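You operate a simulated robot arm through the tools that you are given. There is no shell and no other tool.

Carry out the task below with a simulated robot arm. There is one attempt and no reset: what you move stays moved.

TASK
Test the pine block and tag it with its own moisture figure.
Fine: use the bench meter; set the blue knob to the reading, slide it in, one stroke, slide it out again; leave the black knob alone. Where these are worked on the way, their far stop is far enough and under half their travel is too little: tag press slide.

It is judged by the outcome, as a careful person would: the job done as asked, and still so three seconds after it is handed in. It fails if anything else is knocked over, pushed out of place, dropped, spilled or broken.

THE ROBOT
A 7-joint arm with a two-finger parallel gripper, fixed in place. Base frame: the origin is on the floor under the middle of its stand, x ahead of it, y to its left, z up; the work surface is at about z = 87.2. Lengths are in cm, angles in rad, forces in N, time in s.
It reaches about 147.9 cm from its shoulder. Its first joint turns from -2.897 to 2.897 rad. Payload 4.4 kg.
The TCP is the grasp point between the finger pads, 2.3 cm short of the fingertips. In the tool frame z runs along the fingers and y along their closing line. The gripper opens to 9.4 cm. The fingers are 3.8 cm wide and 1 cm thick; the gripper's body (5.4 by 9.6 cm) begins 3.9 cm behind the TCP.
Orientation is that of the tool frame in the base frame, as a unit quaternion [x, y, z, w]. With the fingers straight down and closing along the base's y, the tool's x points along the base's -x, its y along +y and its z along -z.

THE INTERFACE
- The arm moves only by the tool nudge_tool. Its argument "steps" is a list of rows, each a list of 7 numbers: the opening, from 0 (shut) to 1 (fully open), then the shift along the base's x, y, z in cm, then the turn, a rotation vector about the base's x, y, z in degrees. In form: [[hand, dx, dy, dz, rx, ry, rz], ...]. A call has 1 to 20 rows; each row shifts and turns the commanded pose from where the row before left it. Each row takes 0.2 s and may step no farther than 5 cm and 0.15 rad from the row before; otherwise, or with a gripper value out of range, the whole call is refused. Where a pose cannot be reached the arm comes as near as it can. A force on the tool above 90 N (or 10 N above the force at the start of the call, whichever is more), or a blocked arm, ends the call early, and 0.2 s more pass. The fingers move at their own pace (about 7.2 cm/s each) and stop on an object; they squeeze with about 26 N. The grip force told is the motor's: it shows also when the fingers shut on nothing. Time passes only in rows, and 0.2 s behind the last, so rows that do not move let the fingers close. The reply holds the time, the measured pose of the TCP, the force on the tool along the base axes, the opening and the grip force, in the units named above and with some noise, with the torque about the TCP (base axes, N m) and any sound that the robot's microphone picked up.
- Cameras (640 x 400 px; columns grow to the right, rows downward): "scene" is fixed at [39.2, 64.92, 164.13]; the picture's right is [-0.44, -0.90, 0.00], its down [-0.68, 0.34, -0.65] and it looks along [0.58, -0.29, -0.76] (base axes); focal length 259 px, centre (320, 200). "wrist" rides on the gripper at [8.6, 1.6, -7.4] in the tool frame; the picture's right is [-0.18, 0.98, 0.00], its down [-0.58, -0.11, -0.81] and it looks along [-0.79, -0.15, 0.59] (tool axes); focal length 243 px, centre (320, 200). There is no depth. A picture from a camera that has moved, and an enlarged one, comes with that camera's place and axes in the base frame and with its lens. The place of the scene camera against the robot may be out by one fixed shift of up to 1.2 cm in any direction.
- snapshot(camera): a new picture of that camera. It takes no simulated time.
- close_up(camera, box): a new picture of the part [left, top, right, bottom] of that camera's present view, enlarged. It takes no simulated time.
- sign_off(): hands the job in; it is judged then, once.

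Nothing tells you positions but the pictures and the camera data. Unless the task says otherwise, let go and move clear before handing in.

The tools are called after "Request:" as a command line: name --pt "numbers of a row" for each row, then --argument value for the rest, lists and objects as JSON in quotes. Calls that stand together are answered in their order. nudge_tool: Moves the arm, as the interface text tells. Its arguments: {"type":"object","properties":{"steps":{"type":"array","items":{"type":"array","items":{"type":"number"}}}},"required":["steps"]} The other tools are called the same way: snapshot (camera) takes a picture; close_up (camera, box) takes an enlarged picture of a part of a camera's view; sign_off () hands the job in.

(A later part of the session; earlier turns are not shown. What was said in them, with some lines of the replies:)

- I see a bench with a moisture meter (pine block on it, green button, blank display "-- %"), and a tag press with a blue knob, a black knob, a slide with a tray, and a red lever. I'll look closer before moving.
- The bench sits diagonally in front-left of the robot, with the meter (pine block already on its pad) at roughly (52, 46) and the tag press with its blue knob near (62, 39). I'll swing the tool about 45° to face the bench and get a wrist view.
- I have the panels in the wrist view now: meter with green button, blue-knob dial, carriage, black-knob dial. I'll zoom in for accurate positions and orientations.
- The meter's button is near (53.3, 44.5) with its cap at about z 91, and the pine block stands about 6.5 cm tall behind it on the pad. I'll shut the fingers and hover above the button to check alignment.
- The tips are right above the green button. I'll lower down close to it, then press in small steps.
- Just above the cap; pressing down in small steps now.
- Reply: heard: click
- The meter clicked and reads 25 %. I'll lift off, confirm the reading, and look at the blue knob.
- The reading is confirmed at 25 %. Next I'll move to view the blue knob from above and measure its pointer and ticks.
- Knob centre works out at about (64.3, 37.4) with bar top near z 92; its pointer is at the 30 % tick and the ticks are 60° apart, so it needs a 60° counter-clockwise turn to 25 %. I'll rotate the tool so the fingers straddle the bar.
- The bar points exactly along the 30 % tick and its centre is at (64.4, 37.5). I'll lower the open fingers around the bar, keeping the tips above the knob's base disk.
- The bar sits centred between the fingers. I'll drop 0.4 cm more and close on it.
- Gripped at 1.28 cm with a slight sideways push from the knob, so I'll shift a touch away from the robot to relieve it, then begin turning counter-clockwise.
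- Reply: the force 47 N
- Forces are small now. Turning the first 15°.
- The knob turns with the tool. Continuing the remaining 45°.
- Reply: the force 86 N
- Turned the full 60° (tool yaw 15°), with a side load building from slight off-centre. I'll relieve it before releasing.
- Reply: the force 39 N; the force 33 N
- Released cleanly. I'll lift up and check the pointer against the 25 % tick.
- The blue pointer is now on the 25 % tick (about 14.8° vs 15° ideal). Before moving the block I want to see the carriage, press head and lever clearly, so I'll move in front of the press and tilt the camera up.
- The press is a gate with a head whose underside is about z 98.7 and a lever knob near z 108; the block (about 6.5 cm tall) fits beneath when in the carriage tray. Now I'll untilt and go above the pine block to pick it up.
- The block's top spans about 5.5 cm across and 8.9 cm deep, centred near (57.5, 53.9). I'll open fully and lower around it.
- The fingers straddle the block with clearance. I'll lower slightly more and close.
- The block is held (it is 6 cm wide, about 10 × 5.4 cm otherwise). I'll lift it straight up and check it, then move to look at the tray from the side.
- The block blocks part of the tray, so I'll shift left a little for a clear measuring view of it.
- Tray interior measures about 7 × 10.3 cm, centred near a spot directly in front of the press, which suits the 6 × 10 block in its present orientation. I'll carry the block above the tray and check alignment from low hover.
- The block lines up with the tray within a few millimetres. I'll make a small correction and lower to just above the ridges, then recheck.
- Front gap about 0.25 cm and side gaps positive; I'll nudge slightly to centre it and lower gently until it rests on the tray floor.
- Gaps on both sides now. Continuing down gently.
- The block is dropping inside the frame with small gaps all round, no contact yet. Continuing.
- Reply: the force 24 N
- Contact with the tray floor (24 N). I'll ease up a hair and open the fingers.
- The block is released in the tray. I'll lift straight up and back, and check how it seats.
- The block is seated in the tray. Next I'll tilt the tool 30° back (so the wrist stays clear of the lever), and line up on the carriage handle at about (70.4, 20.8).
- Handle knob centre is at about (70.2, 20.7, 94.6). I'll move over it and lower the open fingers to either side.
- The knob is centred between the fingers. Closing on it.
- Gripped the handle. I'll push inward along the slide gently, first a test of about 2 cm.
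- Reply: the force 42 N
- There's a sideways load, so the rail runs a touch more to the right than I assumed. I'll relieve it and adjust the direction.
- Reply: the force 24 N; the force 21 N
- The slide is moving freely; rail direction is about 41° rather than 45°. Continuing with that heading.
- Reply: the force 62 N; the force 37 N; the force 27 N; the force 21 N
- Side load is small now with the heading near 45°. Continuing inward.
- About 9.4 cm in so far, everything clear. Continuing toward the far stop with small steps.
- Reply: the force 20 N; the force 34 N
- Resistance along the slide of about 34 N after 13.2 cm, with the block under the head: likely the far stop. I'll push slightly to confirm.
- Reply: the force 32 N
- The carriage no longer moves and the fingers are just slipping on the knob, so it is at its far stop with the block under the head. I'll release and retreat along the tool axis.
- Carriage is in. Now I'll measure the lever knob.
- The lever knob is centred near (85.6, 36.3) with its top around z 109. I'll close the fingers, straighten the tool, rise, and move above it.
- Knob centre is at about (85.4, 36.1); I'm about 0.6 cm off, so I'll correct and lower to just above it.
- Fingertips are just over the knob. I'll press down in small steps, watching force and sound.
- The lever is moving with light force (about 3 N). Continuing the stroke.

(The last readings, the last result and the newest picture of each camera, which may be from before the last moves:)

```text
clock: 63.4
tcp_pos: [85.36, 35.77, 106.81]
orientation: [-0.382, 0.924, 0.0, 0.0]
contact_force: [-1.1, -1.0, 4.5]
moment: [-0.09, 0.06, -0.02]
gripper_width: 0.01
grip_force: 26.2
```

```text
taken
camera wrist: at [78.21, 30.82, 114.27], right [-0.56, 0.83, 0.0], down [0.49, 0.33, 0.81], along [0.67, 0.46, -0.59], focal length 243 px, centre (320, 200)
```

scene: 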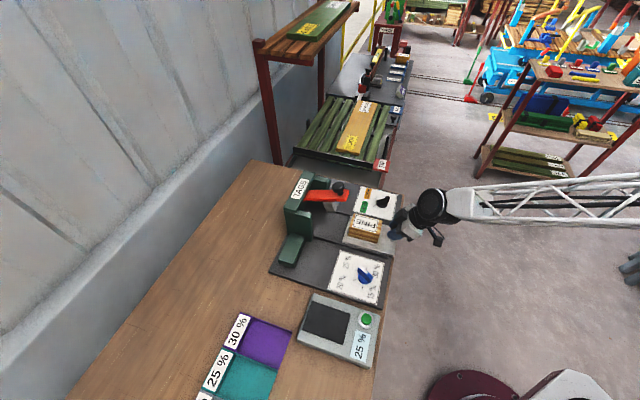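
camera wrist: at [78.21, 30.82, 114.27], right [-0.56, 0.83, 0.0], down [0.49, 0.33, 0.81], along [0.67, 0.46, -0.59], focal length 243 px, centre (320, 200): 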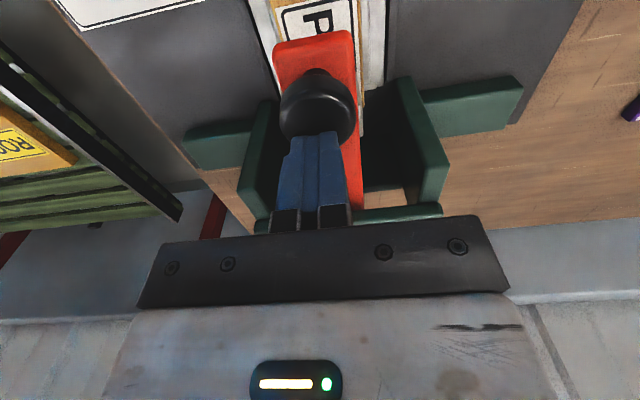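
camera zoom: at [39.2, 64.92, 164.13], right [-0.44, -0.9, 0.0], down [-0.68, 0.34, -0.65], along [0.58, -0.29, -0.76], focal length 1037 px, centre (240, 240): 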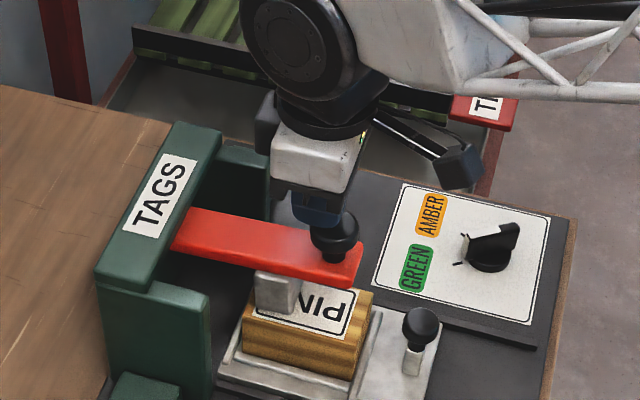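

The knob is tipping toward me as the lever swings, so I'll shift forward along it while continuing the press.

Request:
nudge_tool --pt "0 -0.3 -0.3 -0.1 0 0 0" --pt "0 -0.3 -0.3 -0.2 0 0 0" --pt "0 -0.25 -0.25 -0.3 0 0 0" --pt "0 -0.1 -0.1 -0.4 0 0 0" --pt "0 0 0 -0.3 0 0 0"

Request:
close_up --camera "scene" --box '[260, 140, 420, 240]'

Request:
snapshot --camera "wrist"

```text
clock: 64.6
tcp_pos: [84.41, 34.9, 105.84]
orientation: [-0.382, 0.924, 0.0, 0.002]
contact_force: [-11.3, -5.6, 28.7]
moment: [-0.14, 0.35, 0.0]
gripper_width: 0.0
grip_force: 25.8
```

```text
4.00 times, centred on (340, 190) of scene
camera zoom: at [39.2, 64.92, 164.13], right [-0.44, -0.9, 0.0], down [-0.68, 0.34, -0.65], along [0.58, -0.29, -0.76], focal length 1037 px, centre (240, 240)
```

zoom: 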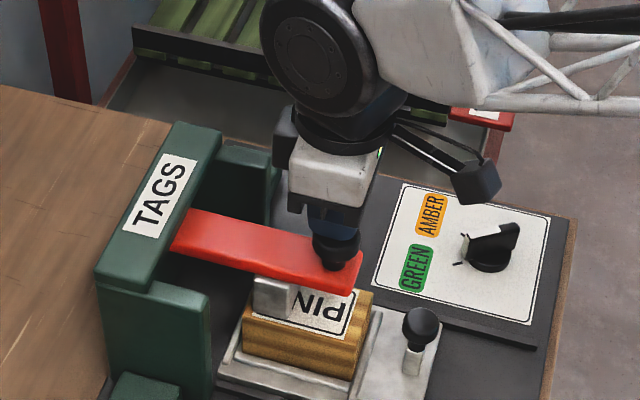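

```text
taken
camera wrist: at [77.23, 29.9, 113.33], right [-0.56, 0.83, 0.0], down [0.49, 0.33, 0.81], along [0.67, 0.46, -0.59], focal length 243 px, centre (320, 200)
```

wrist: 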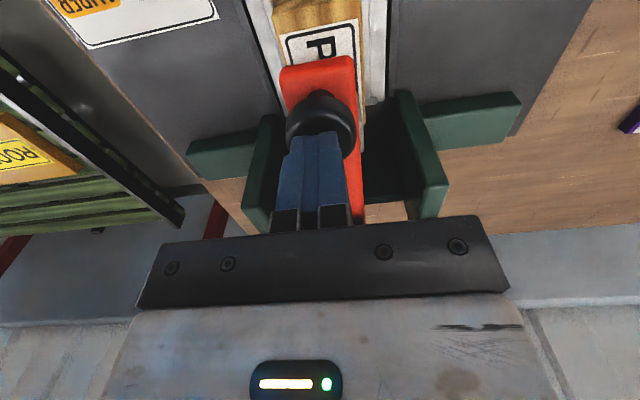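

Now there's 29 N resistance: near the bottom. A little further to complete the stroke.

Request:
nudge_tool --pt "0 0 0 -0.15 0 0 0" --pt "0 0 0 -0.15 0 0 0"

Request:
close_up --camera "scene" --box '[260, 140, 420, 240]'

```text
clock: 65.2
tcp_pos: [84.46, 34.86, 105.8]
orientation: [-0.382, 0.924, 0.0, 0.002]
contact_force: [-23.8, -18.4, 73.3]
moment: [-0.54, 0.75, 0.0]
gripper_width: 0.0
grip_force: 25.5
```

```text
4.00 times, centred on (340, 190) of scene
camera zoom: at [39.2, 64.92, 164.13], right [-0.44, -0.9, 0.0], down [-0.68, 0.34, -0.65], along [0.58, -0.29, -0.76], focal length 1037 px, centre (240, 240)
```

zoom: 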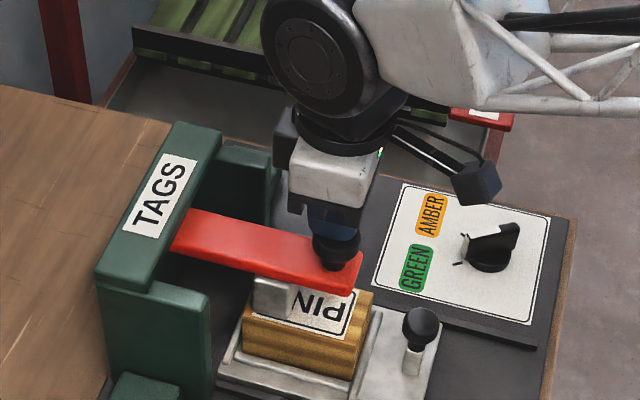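

The lever is hard against its stop (73 N, no more movement). Now I'll lift and let the lever return.

Request:
nudge_tool --pt "0 0 0 0.4 0 0 0" --pt "0 0 0 0.6 0 0 0" --pt "0 0.1 0.1 0.8 0 0 0" --pt "0 0.1 0.1 1 0 0 0" --pt "0 0.1 0.1 1.5 0 0 0" --pt "0 0 0 2 0 0 0" --pt "0 0 0 2.5 0 0 0" --pt "0 0 0 3 0 0 0" --pt "0 0 0 0 0 0 0"

Request:
close_up --camera "scene" --box '[260, 140, 420, 240]'

Request:
snapshot --camera "wrist"

```text
clock: 67.2
tcp_pos: [84.71, 35.15, 117.13]
orientation: [-0.383, 0.924, -0.001, 0.0]
contact_force: [-0.4, -0.5, 0.5]
moment: [-0.01, 0.02, -0.04]
gripper_width: 0.0
grip_force: 26.0
```

```text
4.00 times, centred on (340, 190) of scene
camera zoom: at [39.2, 64.92, 164.13], right [-0.44, -0.9, 0.0], down [-0.68, 0.34, -0.65], along [0.58, -0.29, -0.76], focal length 1037 px, centre (240, 240)
```

zoom: 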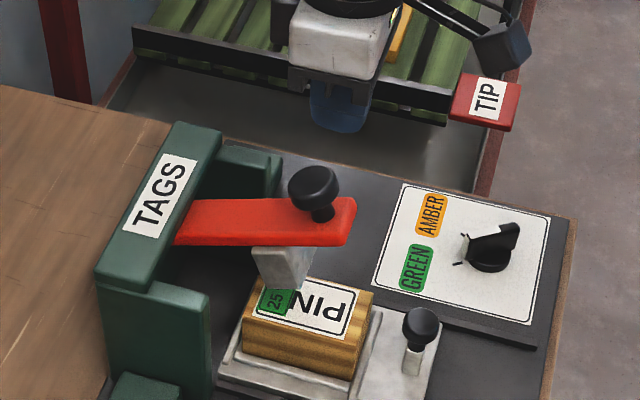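

```text
taken
camera wrist: at [77.49, 30.2, 124.61], right [-0.56, 0.83, 0.0], down [0.49, 0.33, 0.81], along [0.67, 0.46, -0.59], focal length 243 px, centre (320, 200)
```

wrist: 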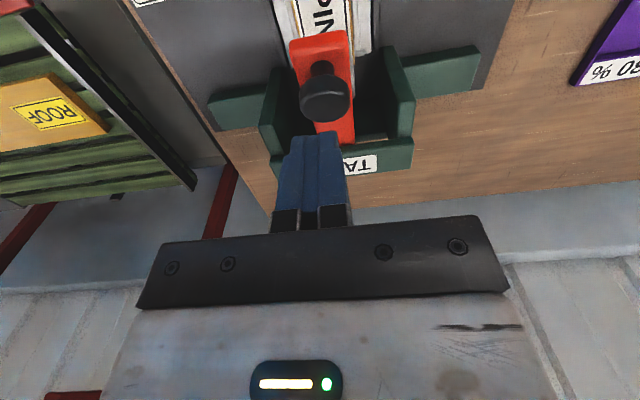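

A green "25" tag is now on the pine block and the lever has sprung back. I'll back away, tilt again, and line up on the carriage handle to pull it out.

Request:
nudge_tool --pt "0.75 -2.3 -2.3 0 0 0 0" --pt "0.75 -2.3 -2.3 0 0 0 0" --pt "0.75 -2.3 -2.3 0 5.3 -5.3 0" --pt "0.75 -2.3 -2.3 -1 5.3 -5.3 0" --pt "0.75 -1.4 -1.4 -3 5.3 -5.3 0" --pt "0.75 0 0 -3 5.3 -5.3 0" --pt "0.75 0 0 -2 0 0 0" --pt "0.75 0 0 0 0 0 0"

Request:
snapshot --camera "wrist"

Request:
close_up --camera "wrist" --box '[240, 0, 400, 120]'

```text
clock: 69.0
tcp_pos: [74.06, 24.43, 108.03]
orientation: [-0.37, 0.892, 0.1, 0.238]
contact_force: [0.1, -1.2, 0.0]
moment: [-0.01, 0.04, 0.0]
gripper_width: 7.01
grip_force: 0.0
```

```text
taken
camera wrist: at [65.07, 17.82, 110.22], right [-0.58, 0.81, 0.09], down [0.15, -0.01, 0.99], along [0.8, 0.59, -0.12], focal length 243 px, centre (320, 200)
```

wrist: 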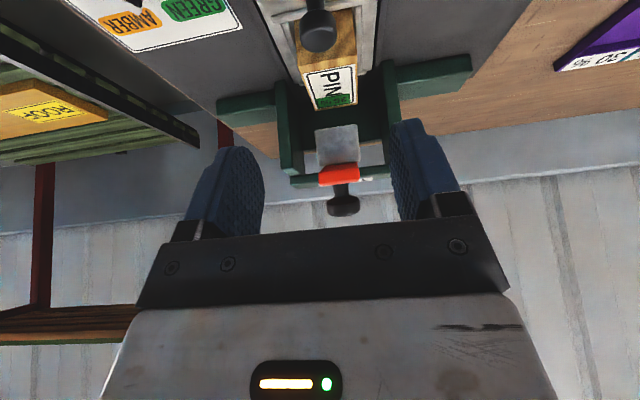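

```text
3.33 times, centred on (320, 60) of wrist
camera zoom: at [65.07, 17.82, 110.22], right [-0.58, 0.81, 0.09], down [0.15, -0.01, 0.99], along [0.8, 0.59, -0.12], focal length 809 px, centre (320, 667)
```

zoom: 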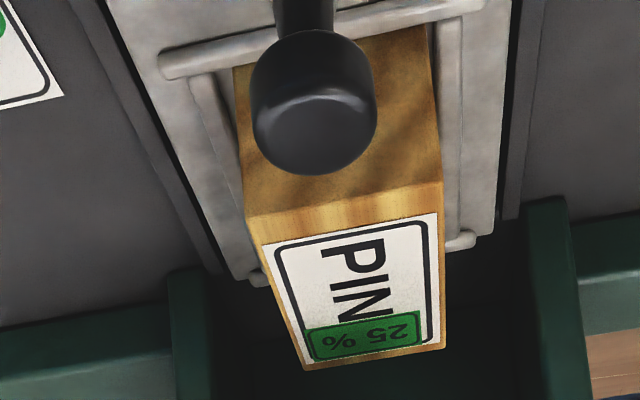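

The tag reads 25 %. The handle knob is now at about (78.7, 29.3, 94.6). I'll approach it along the tool axis with open fingers.

Request:
nudge_tool --pt "0.75 1.11 1.31 -4.6 0 0 0" --pt "0.75 0.88 0.88 -2.2 0 0 0" --pt "0.75 0.88 0.88 -2.2 0 0 0" --pt "0.75 0.88 0.88 -2.2 0 0 0" --pt "0.75 0.88 0.88 -2.2 0 0 0" --pt "0.75 0 0 0 0 0 0"

Request:
snapshot --camera "wrist"

Request:
close_up --camera "scene" --box '[260, 160, 420, 260]'

```text
clock: 70.4
tcp_pos: [78.84, 29.56, 94.69]
orientation: [-0.37, 0.892, 0.1, 0.239]
contact_force: [-0.7, -0.3, -0.2]
moment: [-0.05, 0.0, 0.0]
gripper_width: 7.05
grip_force: 0.0
```

```text
taken
camera wrist: at [69.85, 22.67, 96.8], right [-0.58, 0.81, 0.09], down [0.15, -0.01, 0.99], along [0.8, 0.59, -0.12], focal length 243 px, centre (320, 200)
```

wrist: 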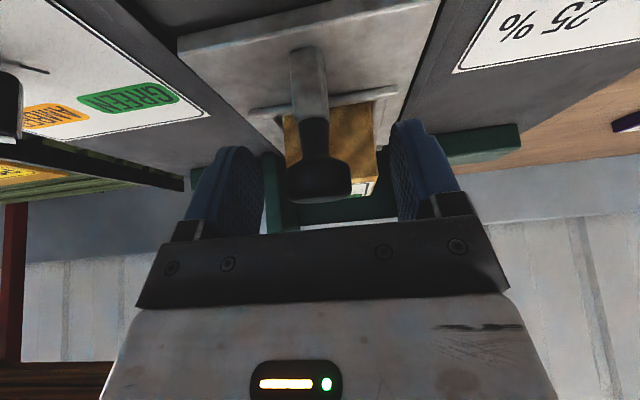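

```text
4.00 times, centred on (340, 210) of scene
camera zoom: at [39.2, 64.92, 164.13], right [-0.44, -0.9, 0.0], down [-0.68, 0.34, -0.65], along [0.58, -0.29, -0.76], focal length 1037 px, centre (240, 160)
```

zoom: 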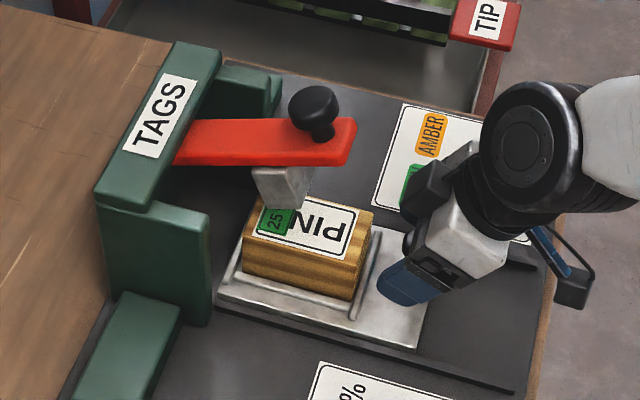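

The knob sits between the fingers as before. Closing to grip it.

Request:
nudge_tool --pt "0.5 -0.05 -0.15 -0.1 0 0 0" --pt "0.35 0 0 0 0 0 0" --pt "0.15 0 0 0 0 0 0" --pt "0.1 0 0 0 0 0 0" --pt "0.1 0 0 0 0 0 0"

```text
clock: 71.6
tcp_pos: [78.82, 29.3, 94.71]
orientation: [-0.37, 0.892, 0.1, 0.239]
contact_force: [-3.7, 3.9, -0.3]
moment: [0.0, 0.0, -0.02]
gripper_width: 2.93
grip_force: 45.6
```

Gripped again at 2.93 cm. Pulling the carriage out gently along the rail.

Request:
nudge_tool --pt "0.1 -0.35 -0.35 0 0 0 0" --pt "0.1 -0.5 -0.5 0 0 0 0" --pt "0.1 -0.5 -0.5 0 0 0 0" --pt "0.1 -0.5 -0.5 0 0 0 0"

Request:
close_up --camera "scene" --box '[260, 160, 420, 260]'

```text
clock: 72.6
tcp_pos: [76.91, 27.37, 94.53]
orientation: [-0.37, 0.892, 0.099, 0.238]
contact_force: [-8.0, 10.0, 11.3]
moment: [-0.13, 0.25, 0.01]
gripper_width: 2.92
grip_force: 45.0
```

```text
4.00 times, centred on (340, 210) of scene
camera zoom: at [39.2, 64.92, 164.13], right [-0.44, -0.9, 0.0], down [-0.68, 0.34, -0.65], along [0.58, -0.29, -0.76], focal length 1037 px, centre (240, 160)
```

zoom: 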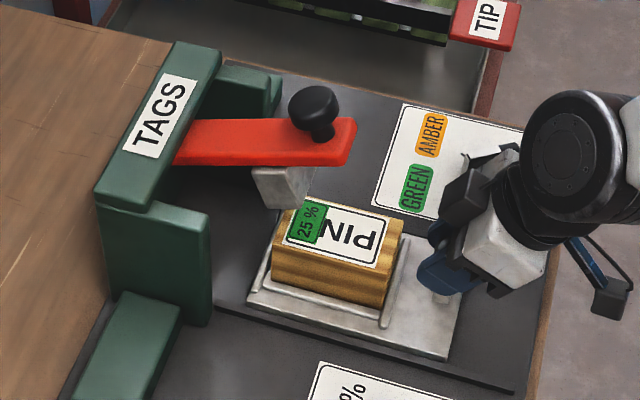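

The carriage slides out smoothly with the tagged block. Continuing.

Request:
nudge_tool --pt "0.1 -0.52 -0.48 0 0 0 0" --pt "0.1 -0.51 -0.49 0 0 0 0" --pt "0.1 -0.5 -0.5 0 0 0 0" --pt "0.1 -0.5 -0.5 0 0 0 0" --pt "0.1 -0.5 -0.5 0 0 0 0"

```text
clock: 73.8
tcp_pos: [74.47, 24.99, 94.57]
orientation: [-0.37, 0.892, 0.099, 0.239]
contact_force: [-1.6, 4.1, 9.3]
moment: [-0.1, 0.08, 0.05]
gripper_width: 2.96
grip_force: 45.0
```

Request:
nudge_tool --pt "0.1 -0.5 -0.5 0 0 0 0" --pt "0.1 -0.5 -0.5 0 0 0 0" --pt "0.1 -0.5 -0.5 0 0 0 0" --pt "0.1 -0.5 -0.5 0 0 0 0" --pt "0.1 -0.5 -0.5 0 0 0 0"

Request:
close_up --camera "scene" --box '[280, 170, 440, 270]'

```text
clock: 75.0
tcp_pos: [71.87, 22.38, 94.66]
orientation: [-0.37, 0.893, 0.099, 0.239]
contact_force: [-13.3, 15.2, 21.5]
moment: [0.18, -0.05, -0.04]
gripper_width: 2.94
grip_force: 44.9
```

```text
4.00 times, centred on (360, 220) of scene
camera zoom: at [39.2, 64.92, 164.13], right [-0.44, -0.9, 0.0], down [-0.68, 0.34, -0.65], along [0.58, -0.29, -0.76], focal length 1037 px, centre (160, 120)
```

zoom: 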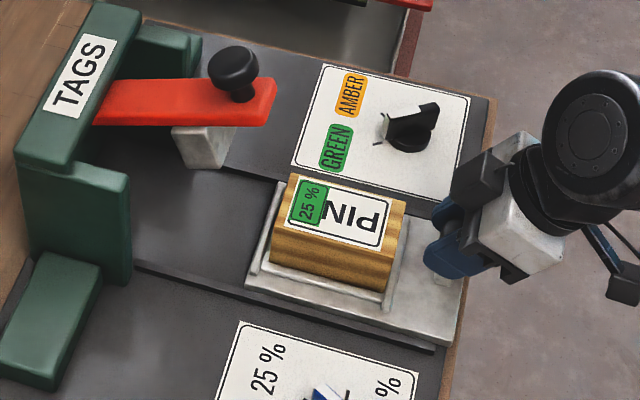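

About 2.2 cm remain. Continuing to the out stop in small steps.

Request:
nudge_tool --pt "0.1 -0.5 -0.46 0.05 0 0 0" --pt "0.1 -0.45 -0.45 0 0 0 0" --pt "0.1 -0.4 -0.4 0 0 0 0" --pt "0.1 -0.15 -0.15 0 0 0 0"

```text
clock: 76.0
tcp_pos: [70.38, 20.93, 94.6]
orientation: [-0.369, 0.893, 0.098, 0.238]
contact_force: [9.1, -11.7, 0.3]
moment: [0.08, -0.23, 0.0]
gripper_width: 2.94
grip_force: 45.4
```

Request:
nudge_tool --pt "0.1 -0.12 -0.14 0 0 0 0" --pt "0.1 -0.12 -0.13 0 0 0 0" --pt "0.1 -0.1 -0.1 0 0 0 0" --pt "0.1 0 0 0 0 0 0"

Request:
close_up --camera "scene" --box '[280, 170, 440, 270]'

```text
clock: 77.0
tcp_pos: [70.09, 20.5, 94.65]
orientation: [-0.369, 0.892, 0.099, 0.24]
contact_force: [43.8, 3.5, -6.7]
moment: [0.05, -0.17, 0.13]
gripper_width: 2.97
grip_force: 44.7
```

```text
4.00 times, centred on (360, 220) of scene
camera zoom: at [39.2, 64.92, 164.13], right [-0.44, -0.9, 0.0], down [-0.68, 0.34, -0.65], along [0.58, -0.29, -0.76], focal length 1037 px, centre (160, 120)
```

zoom: 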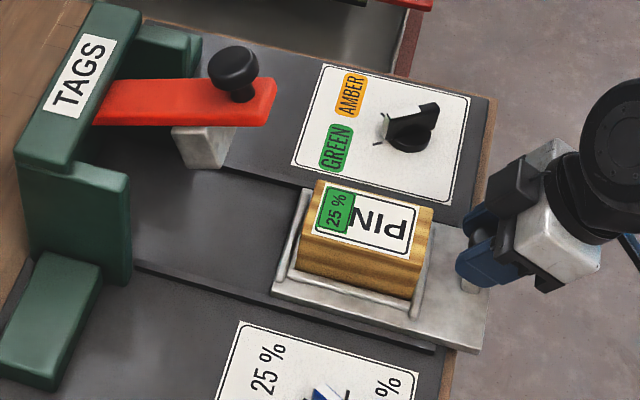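

The carriage is at its out stop (about 33 N resistance, same place as at the start). I'll relieve the load, open and back off.

Request:
nudge_tool --pt "0.1 0.14 0.03 0 0 0 0" --pt "0.1 0 0 0 0 0 0" --pt "0.4 0 0 0 0 0 0" --pt "0.75 0 0 0 0 0 0" --pt "0.75 0 0 0 0 0 0" --pt "0.75 -0.9 -0.9 2.2 0 0 0" --pt "0.75 -1 -1 2.5 0 0 0" --pt "0.75 -1.2 -1.2 3 0 0 0" --pt "0.75 -1.2 -1.2 3 0 0 0" --pt "0.75 -1 -1 3 0 0 0" --pt "0.75 0 0 3 0 0 0" --pt "0.75 0 0 0 0 0 0"

Request:
snapshot --camera "scene"

Request:
close_up --camera "scene" --box '[270, 170, 430, 270]'

Request:
close_up --camera "scene" --box '[270, 240, 430, 370]'

```text
clock: 79.6
tcp_pos: [64.89, 15.08, 111.39]
orientation: [-0.369, 0.893, 0.099, 0.239]
contact_force: [0.1, 0.0, -0.9]
moment: [0.04, 0.0, 0.0]
gripper_width: 7.07
grip_force: 0.0
```

```text
taken
```

scene: 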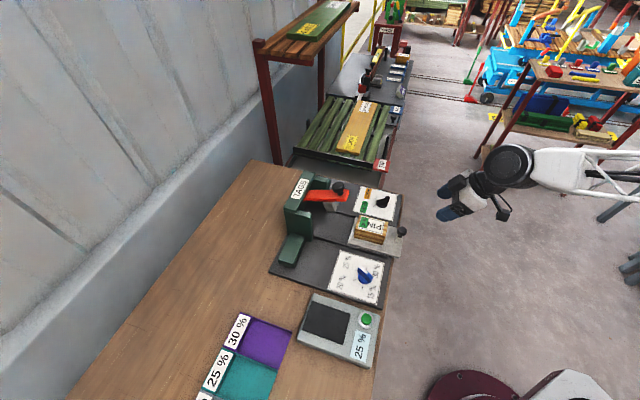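

```text
4.00 times, centred on (350, 220) of scene
camera zoom: at [39.2, 64.92, 164.13], right [-0.44, -0.9, 0.0], down [-0.68, 0.34, -0.65], along [0.58, -0.29, -0.76], focal length 1037 px, centre (200, 120)
```

zoom: 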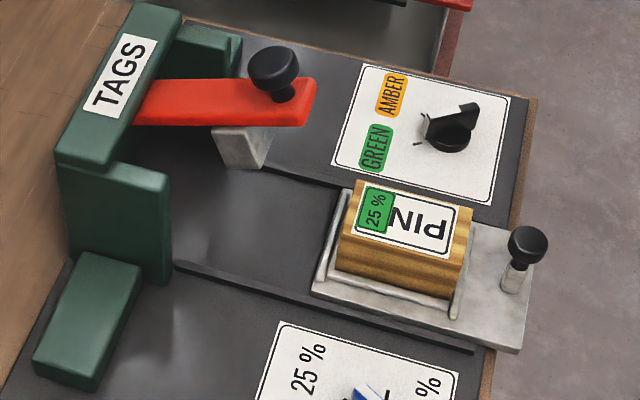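

```text
3.08 times, centred on (350, 305) of scene
camera zoom: at [39.2, 64.92, 164.13], right [-0.44, -0.9, 0.0], down [-0.68, 0.34, -0.65], along [0.58, -0.29, -0.76], focal length 798 px, centre (228, -123)
```

zoom: 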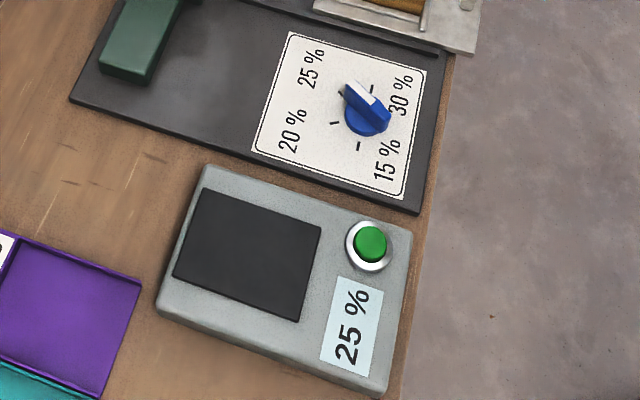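

The pine block carries a green 25 % tag matching the meter, the carriage is back out, the lever is up, the blue knob is on 25 % and the black knob is untouched. The arm is clear and empty, so I'm handing in.

Request:
sign_off

```text
The job is handed in.
```

The pine block tested at 25 % on the bench meter and now carries a green 25 % tag. The job has been handed in.

- **Blue knob:** I turned it from 30 % to 25 %, and it is still there.
- **Tagging:** I set the block in the slide's tray, slid it in to the far stop, and gave the lever one full stroke. I then slid the tray back out to its starting position.
- **Black knob:** I did not touch it.
- **At hand-in:** the lever was back up, the gripper was empty and clear, and the pictures showed nothing else moved. The block is in the tray, since you didn't ask for it to go anywhere else.
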